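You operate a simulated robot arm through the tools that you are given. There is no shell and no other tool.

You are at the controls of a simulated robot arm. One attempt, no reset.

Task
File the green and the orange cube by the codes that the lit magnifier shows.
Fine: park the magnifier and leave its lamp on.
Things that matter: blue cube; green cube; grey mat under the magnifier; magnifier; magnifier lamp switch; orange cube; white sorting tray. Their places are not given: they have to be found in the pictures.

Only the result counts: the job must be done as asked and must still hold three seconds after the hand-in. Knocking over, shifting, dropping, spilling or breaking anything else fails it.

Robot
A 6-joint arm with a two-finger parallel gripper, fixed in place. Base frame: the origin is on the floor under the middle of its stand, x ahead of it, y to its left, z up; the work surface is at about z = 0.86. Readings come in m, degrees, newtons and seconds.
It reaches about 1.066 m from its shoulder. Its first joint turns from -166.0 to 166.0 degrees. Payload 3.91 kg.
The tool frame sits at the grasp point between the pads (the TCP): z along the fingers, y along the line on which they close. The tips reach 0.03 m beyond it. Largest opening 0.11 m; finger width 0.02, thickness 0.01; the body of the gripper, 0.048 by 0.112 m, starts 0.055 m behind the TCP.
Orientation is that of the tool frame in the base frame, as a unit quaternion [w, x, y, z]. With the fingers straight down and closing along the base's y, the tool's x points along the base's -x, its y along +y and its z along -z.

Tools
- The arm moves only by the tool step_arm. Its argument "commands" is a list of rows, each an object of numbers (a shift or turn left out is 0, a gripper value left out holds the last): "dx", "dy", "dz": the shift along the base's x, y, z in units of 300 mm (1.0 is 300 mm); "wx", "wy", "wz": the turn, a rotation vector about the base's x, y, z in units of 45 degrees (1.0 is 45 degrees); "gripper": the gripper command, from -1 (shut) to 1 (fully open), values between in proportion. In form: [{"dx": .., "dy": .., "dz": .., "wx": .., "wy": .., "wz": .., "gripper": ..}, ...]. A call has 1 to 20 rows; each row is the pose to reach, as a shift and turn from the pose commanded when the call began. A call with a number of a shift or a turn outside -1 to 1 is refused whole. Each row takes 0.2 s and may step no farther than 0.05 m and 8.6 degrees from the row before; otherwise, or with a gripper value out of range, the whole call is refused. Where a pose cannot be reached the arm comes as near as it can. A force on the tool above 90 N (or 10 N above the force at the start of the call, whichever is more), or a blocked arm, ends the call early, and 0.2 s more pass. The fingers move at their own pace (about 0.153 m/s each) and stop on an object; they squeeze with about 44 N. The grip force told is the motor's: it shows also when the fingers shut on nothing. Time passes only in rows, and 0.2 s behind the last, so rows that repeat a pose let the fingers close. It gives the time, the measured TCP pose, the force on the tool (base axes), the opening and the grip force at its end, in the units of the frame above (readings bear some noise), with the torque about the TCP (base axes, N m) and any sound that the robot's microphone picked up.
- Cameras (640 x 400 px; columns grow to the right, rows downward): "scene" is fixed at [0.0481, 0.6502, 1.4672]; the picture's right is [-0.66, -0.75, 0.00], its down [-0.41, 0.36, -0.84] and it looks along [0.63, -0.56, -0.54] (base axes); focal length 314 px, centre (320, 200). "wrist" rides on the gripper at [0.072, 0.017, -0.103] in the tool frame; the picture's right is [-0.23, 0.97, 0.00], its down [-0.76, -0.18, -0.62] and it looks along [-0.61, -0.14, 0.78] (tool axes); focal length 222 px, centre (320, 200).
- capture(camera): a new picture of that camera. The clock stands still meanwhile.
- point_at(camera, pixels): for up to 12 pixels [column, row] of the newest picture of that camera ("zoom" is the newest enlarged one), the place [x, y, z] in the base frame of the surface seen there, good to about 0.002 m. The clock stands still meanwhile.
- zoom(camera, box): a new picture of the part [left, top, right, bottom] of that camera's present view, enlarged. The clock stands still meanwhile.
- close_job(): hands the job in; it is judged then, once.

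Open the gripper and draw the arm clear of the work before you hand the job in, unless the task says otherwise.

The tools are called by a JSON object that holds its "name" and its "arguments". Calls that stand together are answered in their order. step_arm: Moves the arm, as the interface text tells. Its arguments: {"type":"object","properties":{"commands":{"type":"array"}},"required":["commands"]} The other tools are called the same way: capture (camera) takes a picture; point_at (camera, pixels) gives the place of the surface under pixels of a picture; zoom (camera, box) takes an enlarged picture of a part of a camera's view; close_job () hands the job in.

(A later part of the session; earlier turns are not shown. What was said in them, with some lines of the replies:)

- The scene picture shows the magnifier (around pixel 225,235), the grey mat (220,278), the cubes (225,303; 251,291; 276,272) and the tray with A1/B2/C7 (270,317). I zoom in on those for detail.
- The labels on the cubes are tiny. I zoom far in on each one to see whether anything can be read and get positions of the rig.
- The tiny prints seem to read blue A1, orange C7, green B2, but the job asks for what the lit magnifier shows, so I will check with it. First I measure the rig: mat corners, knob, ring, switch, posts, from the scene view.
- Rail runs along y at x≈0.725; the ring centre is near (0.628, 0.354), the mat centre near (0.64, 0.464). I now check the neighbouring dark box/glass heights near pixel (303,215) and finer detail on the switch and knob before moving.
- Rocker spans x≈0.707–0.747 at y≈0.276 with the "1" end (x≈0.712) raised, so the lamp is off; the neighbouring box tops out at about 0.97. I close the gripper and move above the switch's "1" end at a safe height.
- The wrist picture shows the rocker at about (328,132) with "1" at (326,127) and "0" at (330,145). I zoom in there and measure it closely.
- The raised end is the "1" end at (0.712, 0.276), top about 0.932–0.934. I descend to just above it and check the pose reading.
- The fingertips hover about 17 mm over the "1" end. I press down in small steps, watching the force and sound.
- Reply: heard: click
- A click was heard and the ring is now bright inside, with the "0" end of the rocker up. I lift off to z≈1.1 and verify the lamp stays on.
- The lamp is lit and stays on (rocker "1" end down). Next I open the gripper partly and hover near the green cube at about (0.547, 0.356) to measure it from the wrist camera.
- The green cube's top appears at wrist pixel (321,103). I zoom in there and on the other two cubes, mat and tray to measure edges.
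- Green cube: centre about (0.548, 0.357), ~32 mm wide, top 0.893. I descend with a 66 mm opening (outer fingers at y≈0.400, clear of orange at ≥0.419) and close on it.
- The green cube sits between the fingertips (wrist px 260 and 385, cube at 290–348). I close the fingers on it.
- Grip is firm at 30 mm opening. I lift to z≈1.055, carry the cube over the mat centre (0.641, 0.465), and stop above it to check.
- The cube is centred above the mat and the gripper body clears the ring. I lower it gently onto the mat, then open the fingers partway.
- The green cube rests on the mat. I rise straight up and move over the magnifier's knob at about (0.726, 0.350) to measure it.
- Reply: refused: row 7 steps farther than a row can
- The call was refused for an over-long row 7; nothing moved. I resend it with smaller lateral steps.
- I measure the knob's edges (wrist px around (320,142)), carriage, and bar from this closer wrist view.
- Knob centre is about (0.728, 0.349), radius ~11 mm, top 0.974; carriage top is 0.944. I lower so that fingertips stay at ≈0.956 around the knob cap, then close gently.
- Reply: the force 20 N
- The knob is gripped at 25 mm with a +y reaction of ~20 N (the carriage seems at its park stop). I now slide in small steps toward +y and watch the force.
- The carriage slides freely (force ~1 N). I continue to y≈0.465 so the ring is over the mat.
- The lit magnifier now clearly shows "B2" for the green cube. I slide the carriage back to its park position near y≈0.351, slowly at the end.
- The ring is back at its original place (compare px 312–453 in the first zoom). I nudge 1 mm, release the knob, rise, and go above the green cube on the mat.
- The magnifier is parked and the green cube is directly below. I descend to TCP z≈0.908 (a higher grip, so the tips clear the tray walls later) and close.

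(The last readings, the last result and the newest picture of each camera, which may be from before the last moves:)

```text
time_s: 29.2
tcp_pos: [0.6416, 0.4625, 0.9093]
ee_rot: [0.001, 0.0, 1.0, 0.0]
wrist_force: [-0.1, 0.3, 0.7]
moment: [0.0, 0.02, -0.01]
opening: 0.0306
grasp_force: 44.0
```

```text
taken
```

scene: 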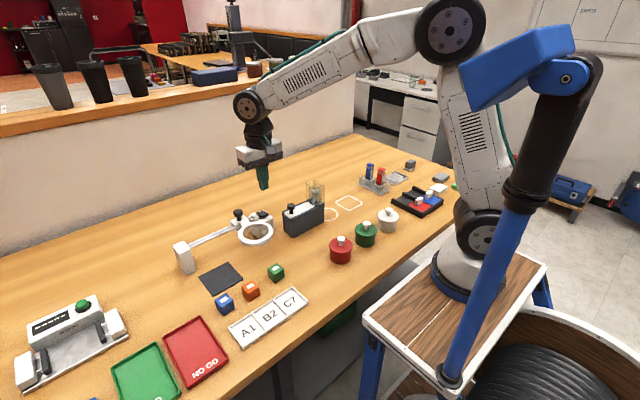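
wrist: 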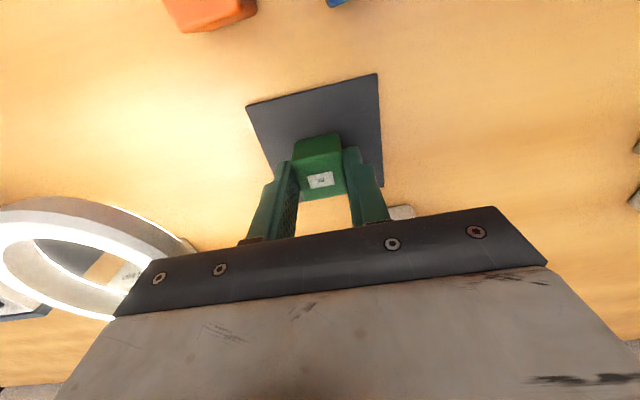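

The cube is held (30.6 mm). I lift and carry it above the tray's B2 slot near (0.462, 0.432), staying at z≈1.05 to measure the slot.

{"name": "step_arm", "arguments": {"commands": [{"dz": 0.1, "gripper": -1}, {"dz": 0.24, "gripper": -1}, {"dz": 0.38, "gripper": -1}, {"dz": 0.47, "gripper": -1}, {"dx": -0.12, "dy": -0.022, "dz": 0.47, "gripper": -1}, {"dx": -0.24, "dy": -0.044, "dz": 0.47, "gripper": -1}, {"dx": -0.36, "dy": -0.066, "dz": 0.47, "gripper": -1}, {"dx": -0.48, "dy": -0.088, "dz": 0.47, "gripper": -1}, {"dx": -0.597, "dy": -0.11, "dz": 0.47, "gripper": -1}, {"dx": -0.597, "dy": -0.11, "dz": 0.47, "gripper": -1}]}}

{"name": "capture", "arguments": {"camera": "wrist"}}

{"name": "zoom", "arguments": {"camera": "scene", "box": [190, 250, 334, 350]}}

```text
time_s: 31.4
tcp_pos: [0.4613, 0.4291, 1.0493]
ee_rot: [0.0, 0.0, 1.0, -0.001]
wrist_force: [-0.5, -0.2, -0.9]
moment: [-0.01, 0.02, 0.01]
opening: 0.0305
grasp_force: 44.2
```

```text
taken
```

wrist: 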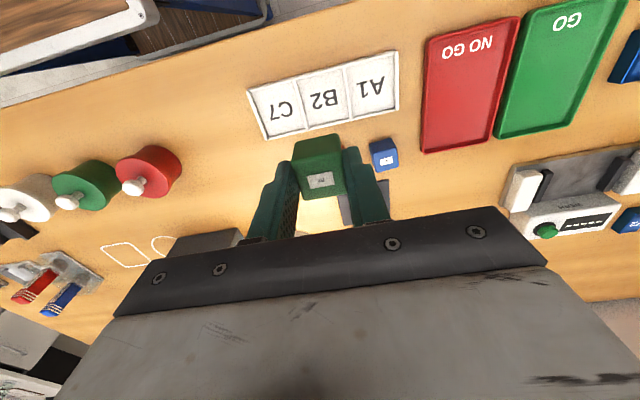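

```text
4.00 times, centred on (262, 300) of scene
```

zoom: 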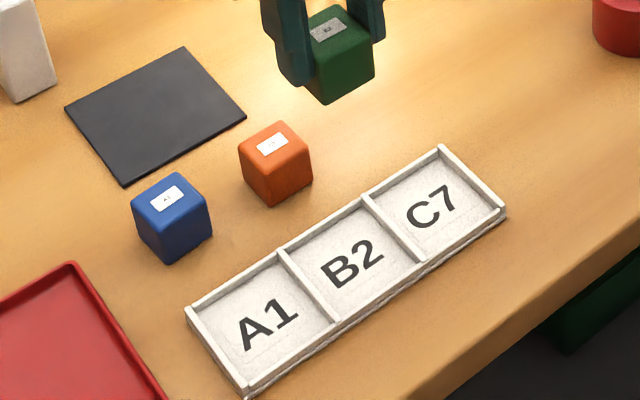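

The wrist picture shows the tray (px 248–400, rows 51–139) with dividers near (307,100) and (349,92). I zoom there to measure walls and floor.

{"name": "zoom", "arguments": {"camera": "wrist", "box": [236, 40, 412, 150]}}

{"name": "point_at", "arguments": {"camera": "zoom", "pixels": [[55, 190], [110, 350], [582, 50], [590, 245], [234, 135], [275, 310], [395, 90], [425, 275], [320, 190], [170, 250], [330, 110], [350, 285]]}}

```text
3.64 times, centred on (324, 95) of wrist
```

zoom: 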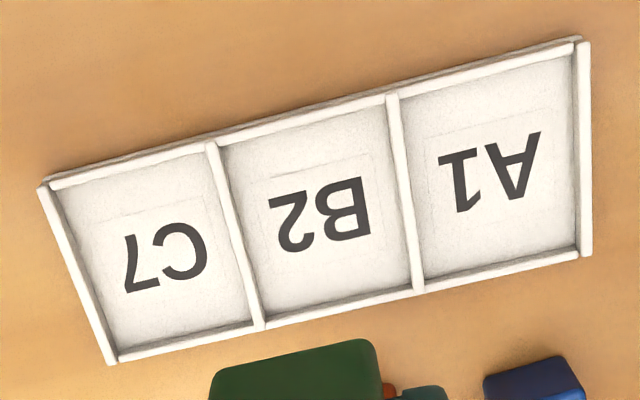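

```text
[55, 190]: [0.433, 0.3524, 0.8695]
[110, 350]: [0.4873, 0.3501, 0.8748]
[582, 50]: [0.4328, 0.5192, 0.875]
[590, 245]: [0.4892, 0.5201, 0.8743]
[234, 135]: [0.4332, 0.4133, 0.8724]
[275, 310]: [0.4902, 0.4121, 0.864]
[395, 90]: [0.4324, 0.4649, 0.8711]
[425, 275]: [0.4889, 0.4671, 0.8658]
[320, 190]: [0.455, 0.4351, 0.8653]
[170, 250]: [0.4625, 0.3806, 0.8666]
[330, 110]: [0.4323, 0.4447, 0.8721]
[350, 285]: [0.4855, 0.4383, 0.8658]
```

B2 slot: y≈0.409–0.463, x≈0.435–0.488, floor ≈0.866, walls top ≈0.875. I lower the cube toward the slot centre (0.461, 0.436), stopping ~10 mm above the floor to check.

{"name": "step_arm", "arguments": {"commands": [{"dx": -0.003, "dy": 0.017, "dz": -0.1, "gripper": -1}, {"dx": -0.003, "dy": 0.017, "dz": -0.22, "gripper": -1}, {"dx": -0.003, "dy": 0.017, "dz": -0.34, "gripper": -1}, {"dx": -0.003, "dy": 0.017, "dz": -0.42, "gripper": -1}, {"dx": -0.003, "dy": 0.017, "dz": -0.42, "gripper": -1}]}}

{"name": "capture", "arguments": {"camera": "wrist"}}

{"name": "zoom", "arguments": {"camera": "scene", "box": [190, 250, 334, 350]}}

```text
time_s: 32.6
tcp_pos: [0.463, 0.4353, 0.9236]
ee_rot: [0.0, -0.001, 1.0, 0.0]
wrist_force: [0.0, 0.1, -0.9]
moment: [0.01, 0.01, 0.0]
opening: 0.0304
grasp_force: 43.5
```

```text
taken
```

wrist: 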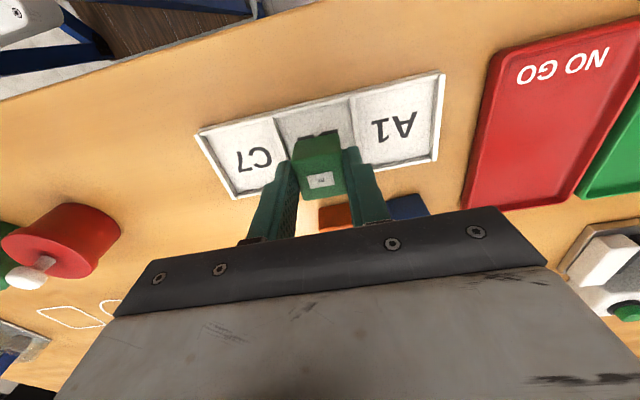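

```text
4.00 times, centred on (262, 300) of scene
```

zoom: 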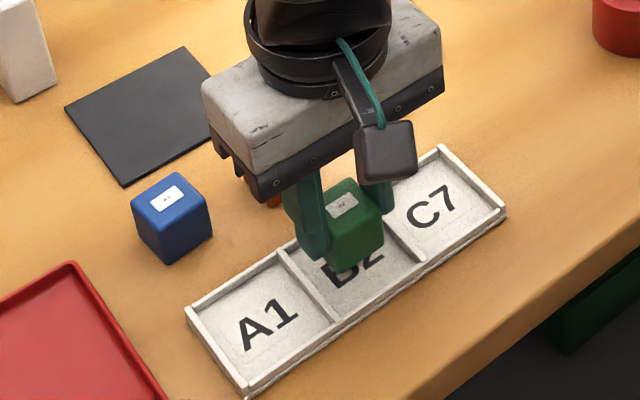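

The cube is over the B2 slot, centred between the dividers. I lower the last ~13 mm and release with a small opening.

{"name": "step_arm", "arguments": {"commands": [{"dz": -0.025, "gripper": -1}, {"dz": -0.038, "gripper": -1}, {"dz": -0.043, "gripper": -1}, {"dz": -0.043, "gripper": -1}]}}

{"name": "zoom", "arguments": {"camera": "scene", "box": [214, 260, 310, 320]}}

```text
time_s: 33.6
tcp_pos: [0.4622, 0.4343, 0.9098]
ee_rot: [0.0, 0.0, 1.0, 0.001]
wrist_force: [0.2, -0.5, -1.0]
moment: [0.02, 0.0, -0.01]
opening: 0.0304
grasp_force: 43.7
```

```text
6.67 times, centred on (262, 290) of scene
```

zoom: 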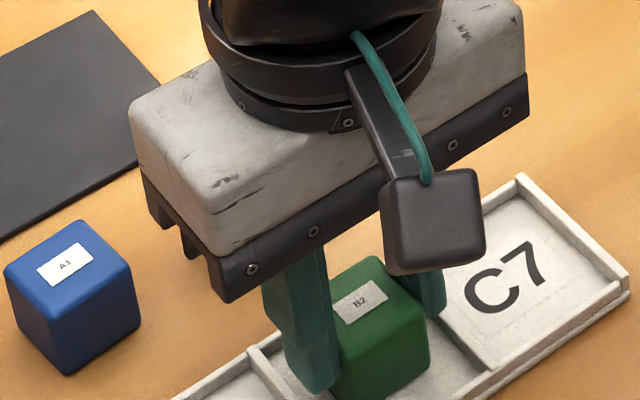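

No contact force yet (−1 N). I lower another ~1 mm at a time until the force rises, then check.

{"name": "step_arm", "arguments": {"commands": [{"dz": -0.002, "gripper": -1}, {"dz": -0.004, "gripper": -1}, {"dz": -0.004, "gripper": -1}]}}

{"name": "capture", "arguments": {"camera": "wrist"}}

```text
time_s: 34.4
tcp_pos: [0.4622, 0.4359, 0.9096]
ee_rot: [0.0, 0.0, 1.0, 0.0]
wrist_force: [0.6, -0.1, -0.2]
moment: [0.0, -0.03, -0.01]
opening: 0.0301
grasp_force: 43.6
```

```text
taken
```

wrist: 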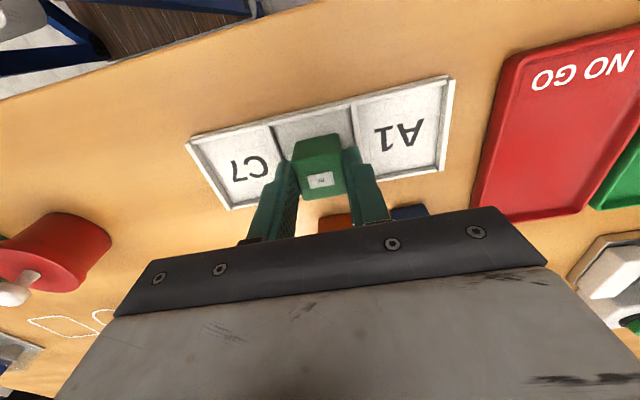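

Still no clear contact. One more careful lowering of up to 1.5 mm with force watch.

{"name": "step_arm", "arguments": {"commands": [{"dz": -0.002, "gripper": -1}, {"dz": -0.004, "gripper": -1}, {"dz": -0.005, "gripper": -1}]}}

{"name": "zoom", "arguments": {"camera": "scene", "box": [238, 285, 294, 320]}}

```text
time_s: 35.2
tcp_pos: [0.4615, 0.4347, 0.9093]
ee_rot: [0.001, 0.001, 1.0, 0.001]
wrist_force: [-0.4, -4.6, 20.5]
moment: [-0.21, -0.03, 0.01]
opening: 0.0304
grasp_force: 43.6
```

```text
11.43 times, centred on (266, 302) of scene
```

zoom: 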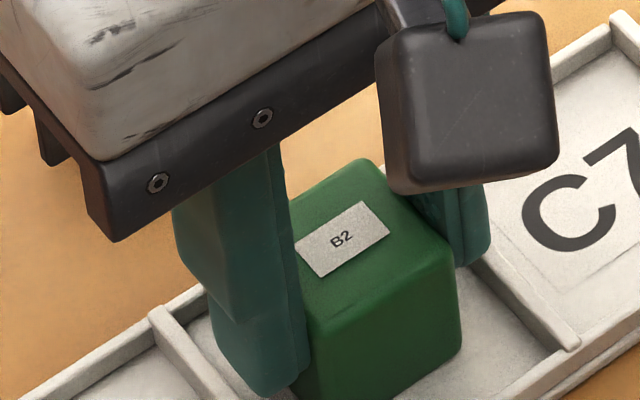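

Contact at ~20 N: the cube is on the slot floor. I back off 1 mm, then open slightly and lift straight up.

{"name": "step_arm", "arguments": {"commands": [{"dz": 0.003, "gripper": -1}, {"dz": 0.003, "gripper": -0.3}, {"dz": 0.003, "gripper": -0.15}, {"dz": 0.003, "gripper": -0.15}, {"dz": 0.05, "gripper": -0.15}, {"dz": 0.15, "gripper": -0.15}, {"dz": 0.3, "gripper": -0.15}, {"dz": 0.45, "gripper": -0.15}, {"dz": 0.45, "gripper": -0.15}]}}

{"name": "capture", "arguments": {"camera": "wrist"}}

{"name": "zoom", "arguments": {"camera": "scene", "box": [190, 250, 334, 350]}}

```text
time_s: 37.2
tcp_pos: [0.4624, 0.4352, 1.0436]
ee_rot: [0.001, 0.0, 1.0, 0.0]
wrist_force: [-0.3, -0.9, -1.2]
moment: [0.01, -0.01, 0.0]
opening: 0.047
grasp_force: 0.0
```

```text
taken
```

wrist: 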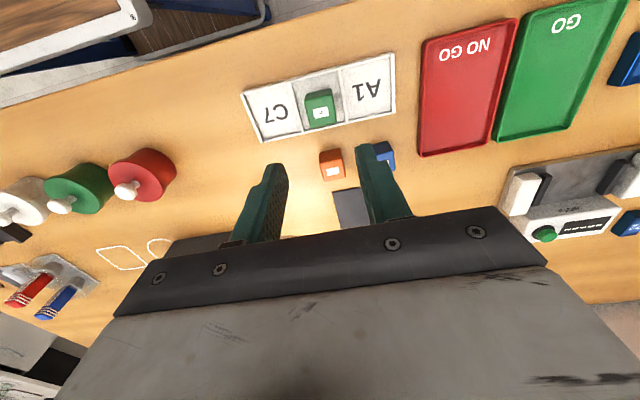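

```text
4.00 times, centred on (262, 300) of scene
```

zoom: 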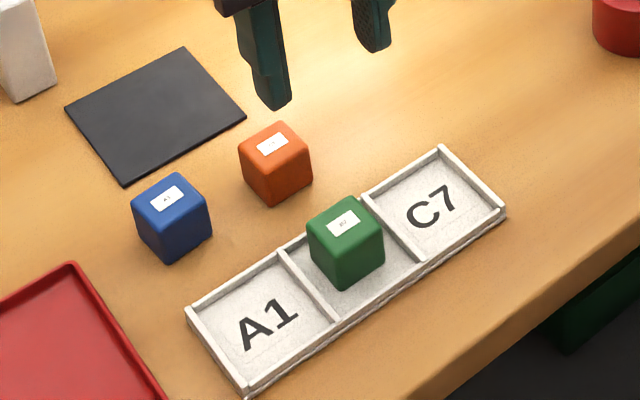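

The green cube sits cleanly in B2. Next I hover above the orange cube near (0.538, 0.436) and measure it.

{"name": "step_arm", "arguments": {"commands": [{"dx": 0.13, "gripper": -0.05}, {"dx": 0.257, "gripper": -0.05}, {"dx": 0.257, "gripper": -0.05}]}}

{"name": "capture", "arguments": {"camera": "wrist"}}

{"name": "zoom", "arguments": {"camera": "wrist", "box": [280, 60, 440, 160]}}

```text
time_s: 38.0
tcp_pos: [0.5402, 0.4363, 1.0421]
ee_rot: [-0.001, 0.0, 1.0, 0.0]
wrist_force: [0.3, 0.4, -0.5]
moment: [-0.02, 0.03, -0.02]
opening: 0.0524
grasp_force: 0.0
```

```text
taken
```

wrist: 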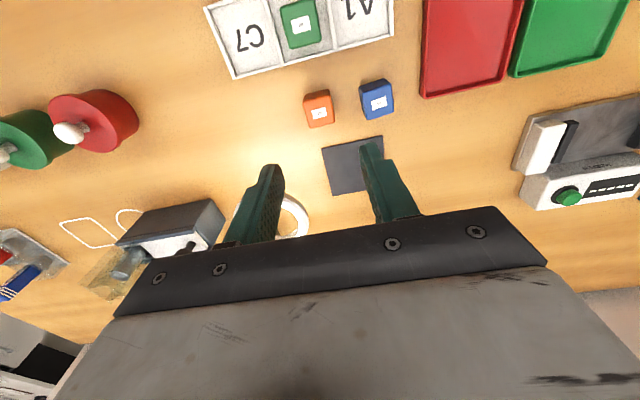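

```text
4.00 times, centred on (360, 110) of wrist
```

zoom: 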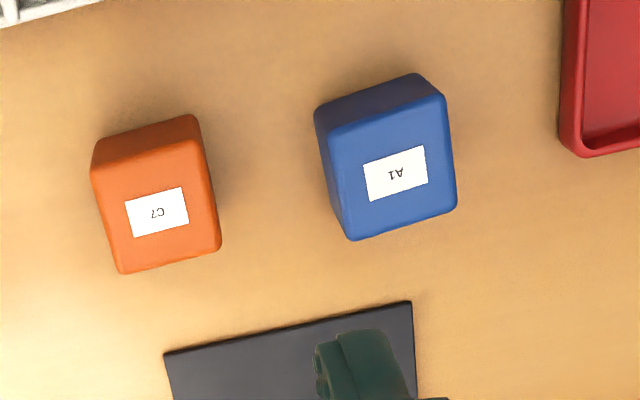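

{"name": "point_at", "arguments": {"camera": "zoom", "pixels": [[104, 170], [198, 146], [128, 262], [214, 242], [158, 212], [146, 118], [338, 136], [436, 102], [354, 230], [450, 204], [397, 172]]}}

```text
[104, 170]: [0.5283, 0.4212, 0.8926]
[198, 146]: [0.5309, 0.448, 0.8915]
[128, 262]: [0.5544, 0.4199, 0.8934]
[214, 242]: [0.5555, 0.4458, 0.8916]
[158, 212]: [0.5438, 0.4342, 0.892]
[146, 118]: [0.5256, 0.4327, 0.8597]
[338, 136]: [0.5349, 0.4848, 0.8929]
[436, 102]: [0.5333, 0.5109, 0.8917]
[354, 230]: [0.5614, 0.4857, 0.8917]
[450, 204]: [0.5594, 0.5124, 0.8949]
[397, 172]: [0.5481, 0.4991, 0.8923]
```

Orange cube: x 0.527–0.557, y 0.419–0.449 (centre ≈(0.542, 0.434)); blue starts at y≈0.484. With a 52 mm opening the outer fingers reach y≈0.470, clear of blue. I descend to TCP z≈0.904.

{"name": "step_arm", "arguments": {"commands": [{"dx": 0.01, "dy": -0.008, "dz": -0.12, "gripper": -0.05}, {"dx": 0.01, "dy": -0.008, "dz": -0.24, "gripper": -0.05}, {"dx": 0.01, "dy": -0.008, "dz": -0.36, "gripper": -0.05}, {"dx": 0.01, "dy": -0.008, "dz": -0.43, "gripper": -0.05}, {"dx": 0.01, "dy": -0.008, "dz": -0.462, "gripper": -0.05}, {"dx": 0.01, "dy": -0.008, "dz": -0.462, "gripper": -0.05}]}}

{"name": "capture", "arguments": {"camera": "wrist"}}

{"name": "zoom", "arguments": {"camera": "scene", "box": [190, 240, 318, 320]}}

```text
time_s: 39.4
tcp_pos: [0.5421, 0.433, 0.9038]
ee_rot: [0.0, 0.0, 1.0, 0.0]
wrist_force: [0.0, 0.1, -0.6]
moment: [0.01, -0.01, 0.0]
opening: 0.0523
grasp_force: 0.2
```

```text
taken
```

wrist: 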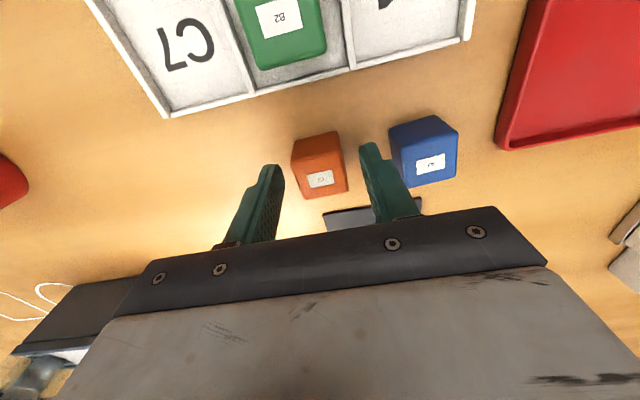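

```text
5.00 times, centred on (254, 280) of scene
```

zoom: 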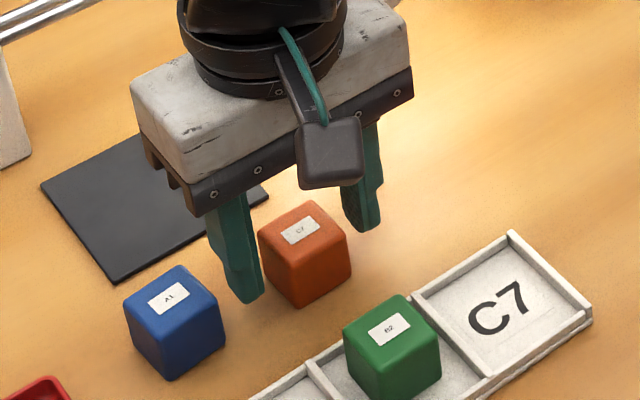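

The orange cube is between the fingers and blue stays clear. I close, lift, and carry it above the mat centre (0.641, 0.465).

{"name": "step_arm", "arguments": {"commands": [{"gripper": -0.3}, {"gripper": -0.6}, {"gripper": -1}, {"gripper": -1}, {"dz": 0.08, "gripper": -1}, {"dz": 0.22, "gripper": -1}, {"dz": 0.36, "gripper": -1}, {"dz": 0.5, "gripper": -1}, {"dx": 0.111, "dy": 0.034, "dz": 0.5, "gripper": -1}, {"dx": 0.222, "dy": 0.068, "dz": 0.5, "gripper": -1}, {"dx": 0.333, "dy": 0.102, "dz": 0.5, "gripper": -1}, {"dx": 0.333, "dy": 0.102, "dz": 0.37, "gripper": -1}, {"dx": 0.333, "dy": 0.102, "dz": 0.24, "gripper": -1}, {"dx": 0.333, "dy": 0.102, "dz": 0.12, "gripper": -1}, {"dx": 0.333, "dy": 0.102, "dz": 0.12, "gripper": -1}]}}

{"name": "capture", "arguments": {"camera": "wrist"}}

{"name": "zoom", "arguments": {"camera": "scene", "box": [160, 190, 320, 290]}}

```text
time_s: 42.6
tcp_pos: [0.6396, 0.4643, 0.9398]
ee_rot: [0.0, 0.0, 1.0, 0.0]
wrist_force: [0.1, 0.4, -0.1]
moment: [0.01, 0.02, 0.0]
opening: 0.0307
grasp_force: 43.7
```

```text
taken
```

wrist: 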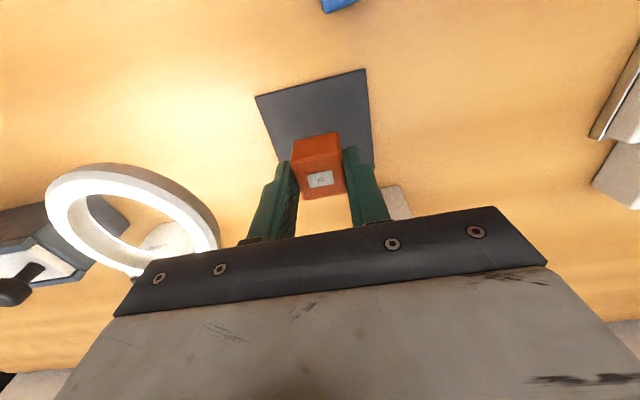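

```text
4.00 times, centred on (240, 240) of scene
```

zoom: 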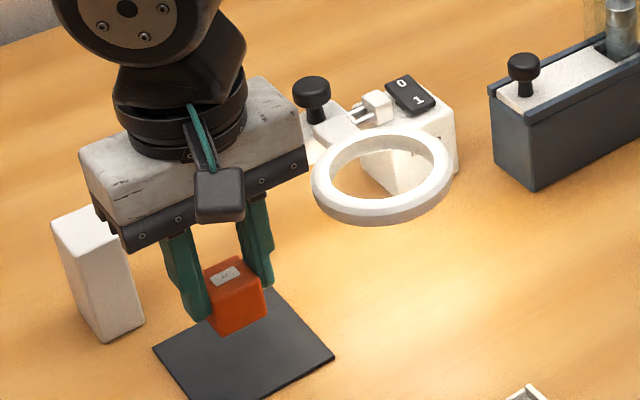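

Orange is above the mat. I lower it to the mat (TCP ≈0.908), then release to a 60 mm opening.

{"name": "step_arm", "arguments": {"commands": [{"dz": -0.05, "gripper": -1}, {"dz": -0.085, "gripper": -1}, {"dz": -0.1, "gripper": -1}, {"dz": -0.105, "gripper": -1}, {"dz": -0.105, "gripper": -1}]}}

{"name": "zoom", "arguments": {"camera": "scene", "box": [180, 230, 276, 290]}}

```text
time_s: 43.8
tcp_pos: [0.6414, 0.4645, 0.9091]
ee_rot: [0.0, -0.001, 1.0, 0.0]
wrist_force: [0.4, 0.6, -0.5]
moment: [0.0, 0.04, 0.01]
opening: 0.0305
grasp_force: 43.7
```

```text
6.67 times, centred on (228, 260) of scene
```

zoom: 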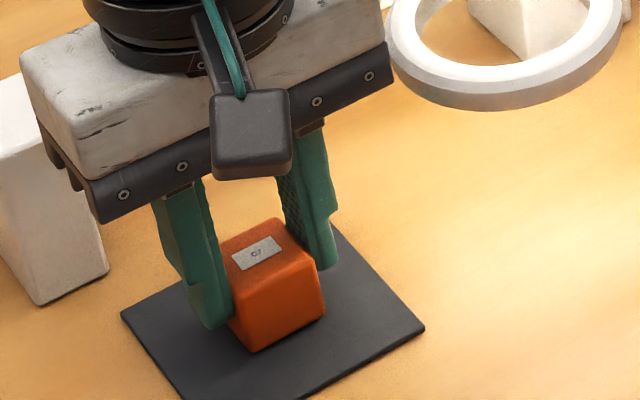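

No contact force yet, so the cube is within a millimetre of the mat. I lower in half-millimetre steps watching force.

{"name": "step_arm", "arguments": {"commands": [{"dz": -0.002, "gripper": -1}, {"dz": -0.003, "gripper": -1}, {"dz": -0.003, "gripper": -1}]}}

```text
time_s: 44.6
tcp_pos: [0.6409, 0.4647, 0.9076]
ee_rot: [0.0, 0.0, 1.0, -0.001]
wrist_force: [-0.3, -0.1, 0.8]
moment: [0.0, -0.04, 0.02]
opening: 0.0303
grasp_force: 43.6
```

Light contact (~1 N). I open the fingers, rise straight up, and return above the knob at (0.727, 0.351).

{"name": "step_arm", "arguments": {"commands": [{"dz": 0, "gripper": -0.35}, {"dz": 0, "gripper": 0}, {"dz": 0, "gripper": 0.1}, {"dz": 0, "gripper": 0.1}, {"dz": 0.12, "gripper": 0.1}, {"dz": 0.25, "gripper": 0.1}, {"dz": 0.38, "gripper": 0.1}, {"dz": 0.51, "gripper": 0.1}, {"dx": 0.072, "dy": -0.095, "dz": 0.51, "gripper": 0.1}, {"dx": 0.144, "dy": -0.19, "dz": 0.51, "gripper": 0.1}, {"dx": 0.216, "dy": -0.285, "dz": 0.51, "gripper": 0.1}, {"dx": 0.287, "dy": -0.381, "dz": 0.51, "gripper": 0.1}, {"dx": 0.287, "dy": -0.381, "dz": 0.4, "gripper": 0.1}, {"dx": 0.287, "dy": -0.381, "dz": 0.4, "gripper": 0.1}]}}

{"name": "capture", "arguments": {"camera": "wrist"}}

{"name": "zoom", "arguments": {"camera": "scene", "box": [160, 190, 320, 290]}}

{"name": "point_at", "arguments": {"camera": "wrist", "pixels": [[320, 148], [305, 149], [336, 147]]}}

```text
time_s: 47.6
tcp_pos: [0.729, 0.3488, 1.0268]
ee_rot: [0.0, 0.0, 1.0, 0.0]
wrist_force: [-0.6, -0.2, -0.7]
moment: [0.02, 0.01, -0.02]
opening: 0.0608
grasp_force: 0.0
```

```text
taken
```

wrist: 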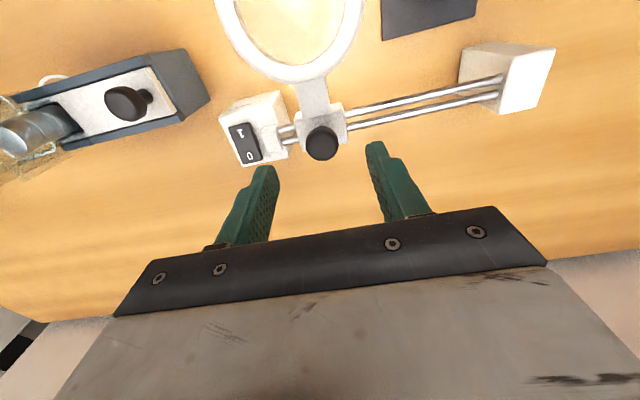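

```text
4.00 times, centred on (240, 240) of scene
```

zoom: 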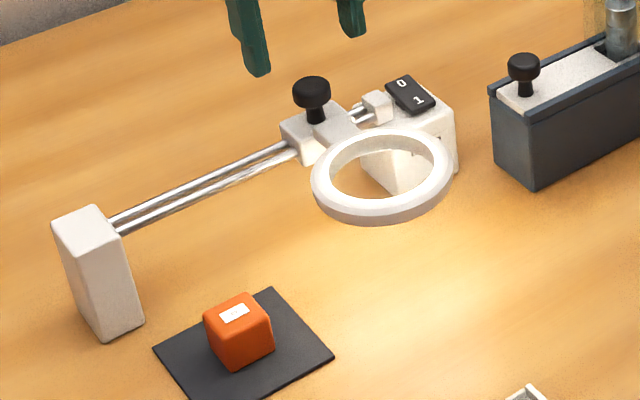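

```text
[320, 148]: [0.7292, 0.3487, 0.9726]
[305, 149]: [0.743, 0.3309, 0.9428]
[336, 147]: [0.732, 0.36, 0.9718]
```

Orange rests on the mat; the knob at (0.728, 0.350) is between the fingers. I lower to TCP ≈0.986 and close on the knob.

{"name": "step_arm", "arguments": {"commands": [{"dy": 0.003, "dz": -0.06, "gripper": 0.1}, {"dy": 0.003, "dz": -0.11, "gripper": 0.1}, {"dy": 0.003, "dz": -0.138, "gripper": 0.1}, {"dy": 0.003, "dz": -0.138, "gripper": 0.1}, {"dy": 0.003, "dz": -0.138, "gripper": -0.3}, {"dy": 0.003, "dz": -0.138, "gripper": -0.6}, {"dy": 0.003, "dz": -0.138, "gripper": -1}, {"dy": 0.003, "dz": -0.138, "gripper": -1}]}}

```text
time_s: 49.4
tcp_pos: [0.7286, 0.3504, 0.9864]
ee_rot: [0.0, 0.0, 1.0, 0.0]
wrist_force: [-0.2, 0.2, -1.9]
moment: [-0.02, 0.03, -0.02]
opening: 0.0251
grasp_force: 45.3
```

The knob is gripped with no side load. I slide the magnifier over the mat to y≈0.465.

{"name": "step_arm", "arguments": {"commands": [{"dy": 0.02, "gripper": -1}, {"dy": 0.05, "gripper": -1}, {"dy": 0.1, "gripper": -1}, {"dy": 0.15, "gripper": -1}, {"dy": 0.2, "gripper": -1}, {"dy": 0.25, "gripper": -1}, {"dy": 0.3, "gripper": -1}, {"dy": 0.35, "gripper": -1}, {"dy": 0.37, "gripper": -1}, {"dy": 0.377, "gripper": -1}, {"dy": 0.377, "gripper": -1}]}}

{"name": "zoom", "arguments": {"camera": "scene", "box": [160, 190, 320, 290]}}

```text
time_s: 51.8
tcp_pos: [0.7294, 0.464, 0.9854]
ee_rot: [0.001, 0.001, 1.0, 0.001]
wrist_force: [9.6, 0.8, -3.8]
moment: [0.02, -0.21, -0.06]
opening: 0.025
grasp_force: 44.8
```

```text
4.00 times, centred on (240, 240) of scene
```

zoom: 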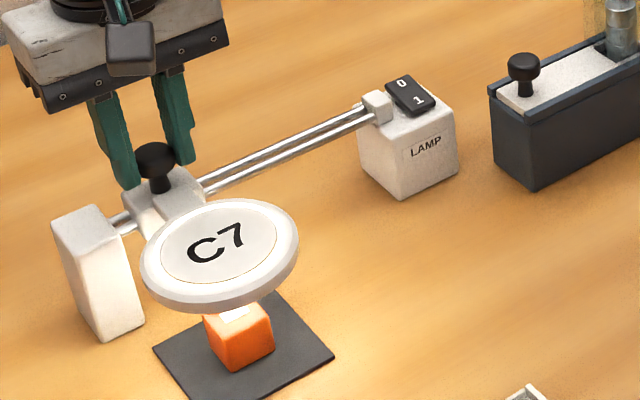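

The lit magnifier shows "C7" for the orange cube. I slide the carriage back to its park place, slowly at the end.

{"name": "step_arm", "arguments": {"commands": [{"dy": -0.02, "gripper": -1}, {"dy": -0.07, "gripper": -1}, {"dy": -0.12, "gripper": -1}, {"dy": -0.17, "gripper": -1}, {"dy": -0.22, "gripper": -1}, {"dy": -0.27, "gripper": -1}, {"dy": -0.32, "gripper": -1}, {"dy": -0.35, "gripper": -1}, {"dy": -0.37, "gripper": -1}, {"dy": -0.379, "gripper": -1}, {"dy": -0.379, "gripper": -1}]}}

{"name": "zoom", "arguments": {"camera": "scene", "box": [160, 190, 320, 290]}}

```text
time_s: 54.2
tcp_pos: [0.7281, 0.3497, 0.985]
ee_rot: [0.0, 0.001, 1.0, -0.001]
wrist_force: [9.9, 2.6, 3.6]
moment: [0.1, -0.16, 0.01]
opening: 0.025
grasp_force: 45.6
```

```text
4.00 times, centred on (240, 240) of scene
```

zoom: 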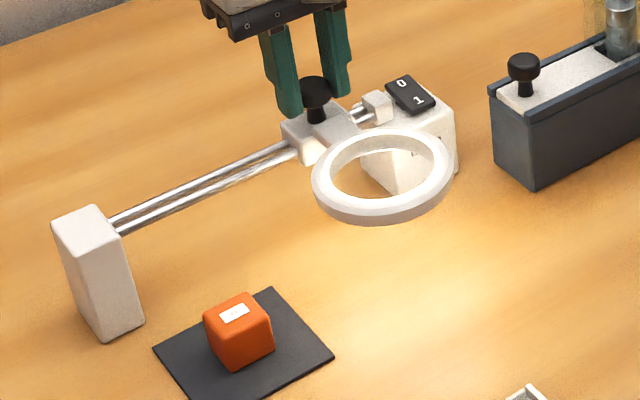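

The magnifier is parked at its original place (ring px 312–453) with the lamp on. I release the knob, rise, and go back down over the orange cube on the mat.

{"name": "step_arm", "arguments": {"commands": [{"gripper": -0.5}, {"gripper": 0}, {"gripper": 0.1}, {"gripper": 0.1}, {"dz": 0.1, "gripper": 0.1}, {"dz": 0.25, "gripper": 0.1}, {"dx": -0.072, "dy": 0.095, "dz": 0.25, "gripper": 0.1}, {"dx": -0.144, "dy": 0.19, "dz": 0.25, "gripper": 0.1}, {"dx": -0.216, "dy": 0.285, "dz": 0.25, "gripper": 0.1}, {"dx": -0.287, "dy": 0.379, "dz": 0.25, "gripper": 0.1}, {"dx": -0.287, "dy": 0.379, "dz": 0.12, "gripper": 0.1}, {"dx": -0.287, "dy": 0.379, "dz": 0, "gripper": 0.1}, {"dx": -0.287, "dy": 0.379, "dz": 0, "gripper": 0.1}]}}

{"name": "capture", "arguments": {"camera": "wrist"}}

{"name": "zoom", "arguments": {"camera": "scene", "box": [160, 190, 320, 290]}}

```text
time_s: 57.0
tcp_pos: [0.6407, 0.4631, 0.9866]
ee_rot: [0.0, 0.0, 1.0, 0.0]
wrist_force: [-0.5, -0.2, -0.2]
moment: [0.04, 0.0, 0.01]
opening: 0.0606
grasp_force: 0.1
```

```text
taken
```

wrist: 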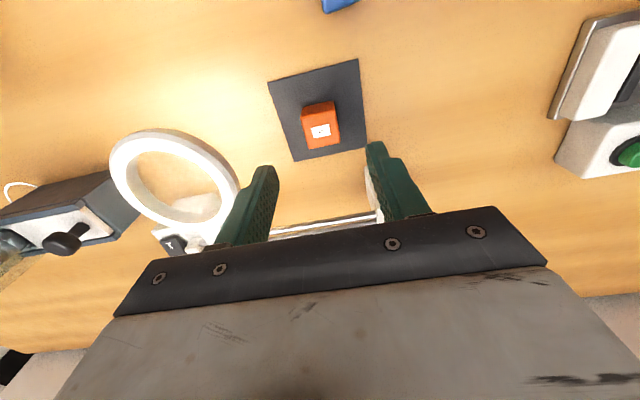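

```text
4.00 times, centred on (240, 240) of scene
```

zoom: 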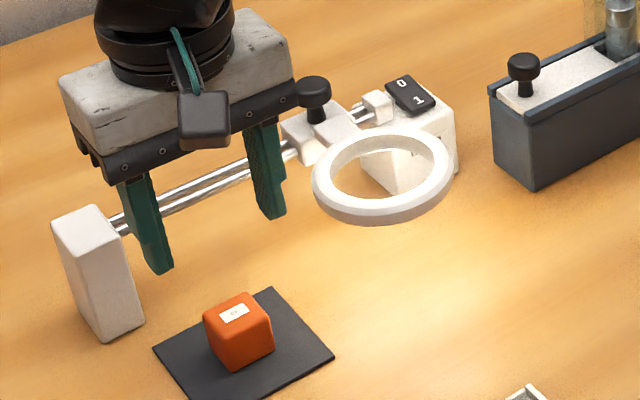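

Orange is directly below. I descend to TCP ≈0.908, grip it, lift, and carry it above the C7 slot at about (0.461, 0.379).

{"name": "step_arm", "arguments": {"commands": [{"dz": -0.1, "gripper": 0.1}, {"dz": -0.2, "gripper": 0.1}, {"dz": -0.26, "gripper": 0.1}, {"dz": -0.26, "gripper": 0.1}, {"dz": -0.26, "gripper": -0.3}, {"dz": -0.26, "gripper": -0.6}, {"dz": -0.26, "gripper": -1}, {"dz": -0.26, "gripper": -1}, {"dz": -0.15, "gripper": -1}, {"dz": -0.02, "gripper": -1}, {"dz": 0.11, "gripper": -1}, {"dz": 0.22, "gripper": -1}, {"dz": 0.22, "gripper": -1}]}}

{"name": "capture", "arguments": {"camera": "wrist"}}

```text
time_s: 59.8
tcp_pos: [0.6427, 0.4622, 1.0528]
ee_rot: [0.0, 0.0, 1.0, 0.0]
wrist_force: [0.7, 0.2, -0.7]
moment: [0.02, 0.02, -0.01]
opening: 0.0304
grasp_force: 44.0
```

```text
taken
```

wrist: 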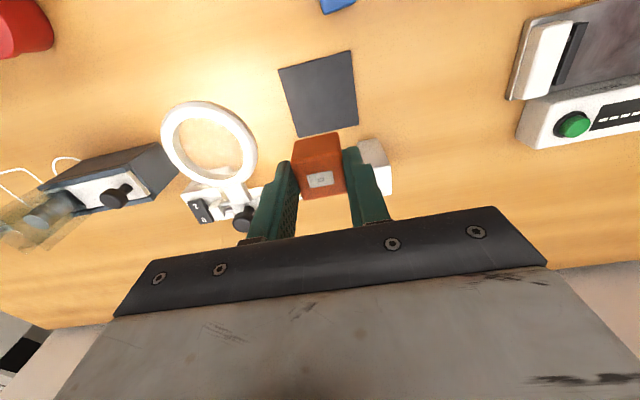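

Orange is held at 30 mm. I carry it to above the C7 slot and check alignment before lowering.

{"name": "step_arm", "arguments": {"commands": [{"dx": -0.12, "dy": -0.0566, "gripper": -1}, {"dx": -0.24, "dy": -0.1132, "gripper": -1}, {"dx": -0.36, "dy": -0.1698, "gripper": -1}, {"dx": -0.48, "dy": -0.2264, "gripper": -1}, {"dx": -0.6, "dy": -0.283, "gripper": -1}, {"dx": -0.6, "dy": -0.283, "dz": -0.13, "gripper": -1}, {"dx": -0.6, "dy": -0.283, "dz": -0.26, "gripper": -1}, {"dx": -0.6, "dy": -0.283, "dz": -0.39, "gripper": -1}, {"dx": -0.6, "dy": -0.283, "dz": -0.39, "gripper": -1}]}}

{"name": "capture", "arguments": {"camera": "wrist"}}

{"name": "zoom", "arguments": {"camera": "scene", "box": [206, 250, 350, 340]}}

```text
time_s: 61.8
tcp_pos: [0.4619, 0.3781, 0.9357]
ee_rot: [0.0, 0.0, 1.0, 0.0]
wrist_force: [-0.1, 0.4, -1.1]
moment: [0.0, 0.02, -0.02]
opening: 0.0304
grasp_force: 43.9
```

```text
taken
```

wrist: 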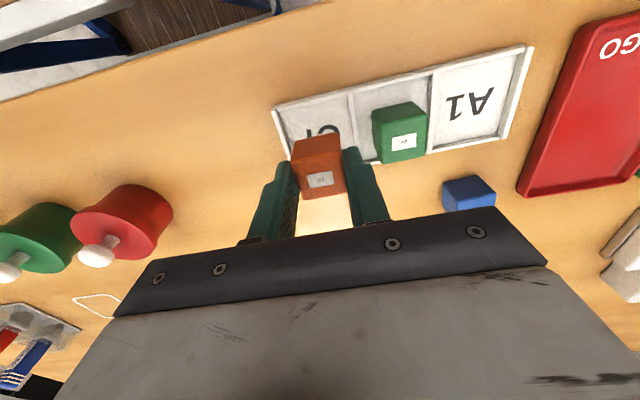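

```text
4.44 times, centred on (278, 295) of scene
```

zoom: 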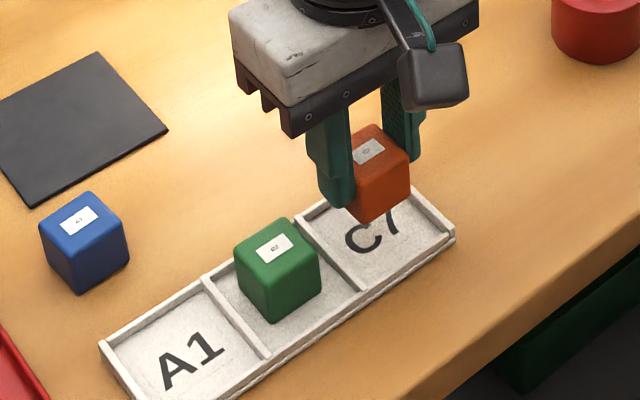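

Orange is above the C7 slot. I check the green cube's near face and the divider against the finger path before lowering.

{"name": "zoom", "arguments": {"camera": "wrist", "box": [260, 80, 440, 200]}}

{"name": "point_at", "arguments": {"camera": "wrist", "pixels": [[383, 156], [384, 140], [424, 152], [403, 142], [274, 112], [350, 95]]}}

```text
3.33 times, centred on (350, 140) of wrist
```

zoom: 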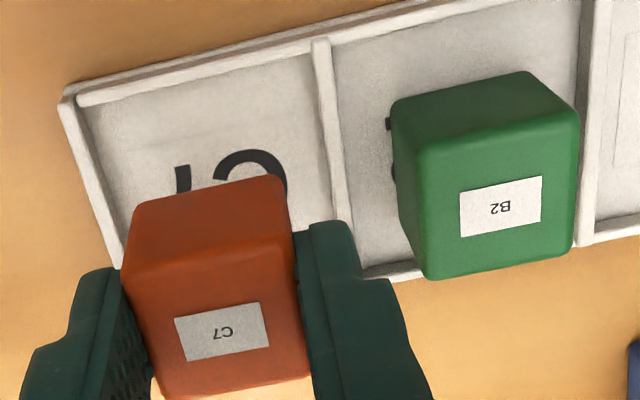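

```text
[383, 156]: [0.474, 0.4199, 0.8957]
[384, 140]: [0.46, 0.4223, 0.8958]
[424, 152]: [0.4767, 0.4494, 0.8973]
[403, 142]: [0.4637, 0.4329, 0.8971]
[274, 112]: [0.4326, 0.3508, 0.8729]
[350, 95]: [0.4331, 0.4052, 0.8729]
```

Green's near face is at y≈0.42; finger outer edge stays ≤0.411. I lower orange to just above the slot floor.

{"name": "step_arm", "arguments": {"commands": [{"dz": -0.04, "gripper": -1}, {"dz": -0.07, "gripper": -1}, {"dz": -0.083, "gripper": -1}, {"dz": -0.087, "gripper": -1}, {"dz": -0.087, "gripper": -1}]}}

{"name": "zoom", "arguments": {"camera": "scene", "box": [246, 270, 310, 310]}}

```text
time_s: 63.0
tcp_pos: [0.4626, 0.3787, 0.9093]
ee_rot: [0.0, 0.0, 1.0, 0.0]
wrist_force: [-0.3, 0.6, 0.7]
moment: [-0.01, -0.03, 0.0]
opening: 0.0304
grasp_force: 44.4
```

```text
10.00 times, centred on (278, 290) of scene
```

zoom: 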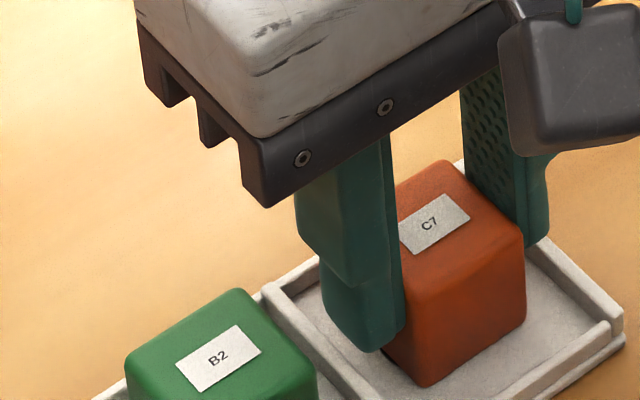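

The cube is within about a millimetre of the floor. I ease down slightly more with a force watch.

{"name": "step_arm", "arguments": {"commands": [{"dz": -0.002, "gripper": -1}, {"dz": -0.003, "gripper": -1}, {"dz": -0.004, "gripper": -1}]}}

```text
time_s: 63.8
tcp_pos: [0.4616, 0.3769, 0.9087]
ee_rot: [0.001, 0.0, 1.0, 0.001]
wrist_force: [-1.0, -2.5, 19.9]
moment: [-0.13, 0.01, 0.02]
opening: 0.0308
grasp_force: 44.0
```

Contact at ~20 N: the cube is on the floor. I back off 1 mm, open just to ~42 mm, and lift straight up.

{"name": "step_arm", "arguments": {"commands": [{"dz": 0.003, "gripper": -1}, {"dz": 0.003, "gripper": -0.35}, {"dz": 0.003, "gripper": -0.24}, {"dz": 0.003, "gripper": -0.24}, {"dz": 0.05, "gripper": -0.24}, {"dz": 0.15, "gripper": -0.24}, {"dz": 0.3, "gripper": -0.24}, {"dz": 0.45, "gripper": -0.24}, {"dz": 0.6, "gripper": -0.24}, {"dz": 0.6, "gripper": -0.24}]}}

{"name": "capture", "arguments": {"camera": "wrist"}}

{"name": "zoom", "arguments": {"camera": "scene", "box": [190, 250, 334, 350]}}

```text
time_s: 66.0
tcp_pos: [0.4643, 0.377, 1.089]
ee_rot: [0.0, 0.0, 1.0, 0.0]
wrist_force: [-0.2, 0.5, 0.2]
moment: [-0.01, 0.01, 0.03]
opening: 0.0416
grasp_force: 0.1
```

```text
taken
```

wrist: 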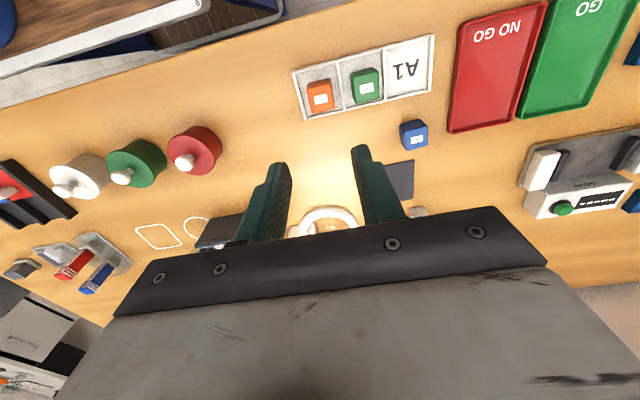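

```text
4.00 times, centred on (262, 300) of scene
```

zoom: 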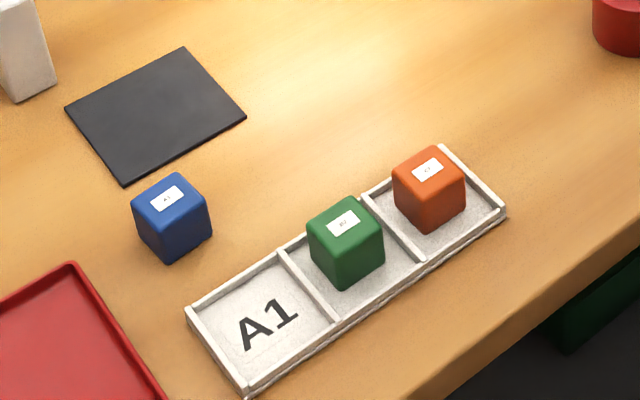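

Green is in B2, orange in C7, blue untouched. I withdraw up and away to about the starting pose with the gripper opened, then do a final check.

{"name": "step_arm", "arguments": {"commands": [{"dz": 0.15, "gripper": 0}, {"dz": 0.3, "gripper": 0.5}, {"dz": 0.45, "gripper": 1}, {"dz": 0.57, "gripper": 1}, {"dx": 0.03, "dy": -0.15, "dz": 0.57, "gripper": 1}, {"dx": 0.06, "dy": -0.3, "dz": 0.57, "gripper": 1}, {"dx": 0.09, "dy": -0.45, "dz": 0.57, "gripper": 1}, {"dx": 0.12, "dy": -0.6, "dz": 0.57, "gripper": 1}, {"dx": 0.15, "dy": -0.75, "dz": 0.57, "gripper": 1}, {"dx": 0.15, "dy": -0.75, "dz": 0.57, "gripper": 1}]}}

{"name": "capture", "arguments": {"camera": "scene"}}

{"name": "zoom", "arguments": {"camera": "scene", "box": [160, 190, 320, 290]}}

```text
time_s: 68.2
tcp_pos: [0.5053, 0.1533, 1.2597]
ee_rot: [-0.001, 0.0, 1.0, -0.001]
wrist_force: [-0.7, 0.0, 0.2]
moment: [0.04, -0.01, -0.02]
opening: 0.1103
grasp_force: 0.1
```

```text
taken
```

scene: 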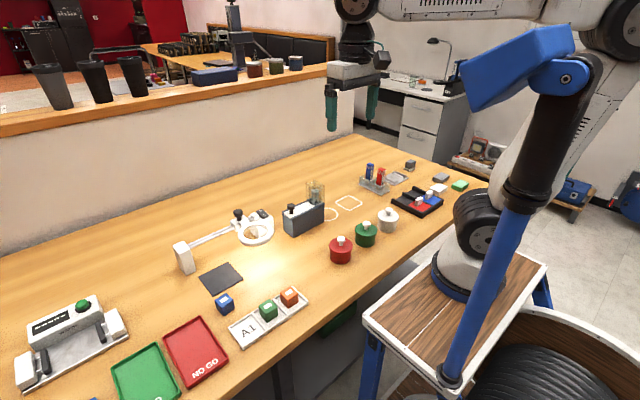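

```text
4.00 times, centred on (240, 240) of scene
```

zoom: 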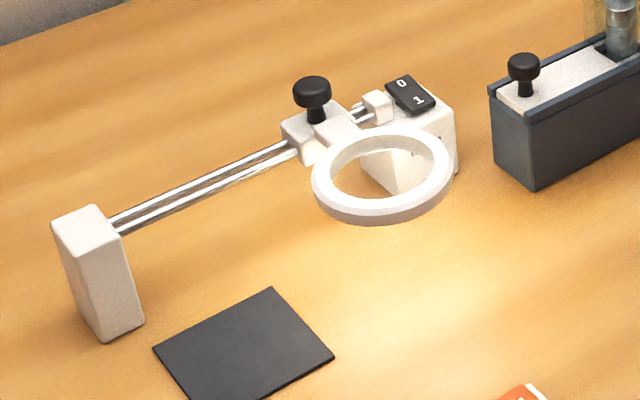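

The final pictures show green in B2 (268,309) and orange in C7 (290,297). Blue is untouched at (225,303), the magnifier is parked with its lamp on, and the arm is clear with the gripper open. I hand the job in.

{"name": "close_job", "arguments": {}}

```text
The job is handed in.
```

I've filed both cubes by the codes the lit magnifier showed, and the job is handed in. I haven't seen the verdict.

- **Green cube:** the magnifier showed B2, and the cube is in the B2 slot of the tray.
- **Orange cube:** the magnifier showed C7, and the cube is in the C7 slot.
- **Magnifier:** it is back at its original park position with the lamp left on.
- **Everything else:** I left the blue cube alone, and nothing else looked disturbed in the final pictures. The arm is back at about its starting pose with the gripper open.
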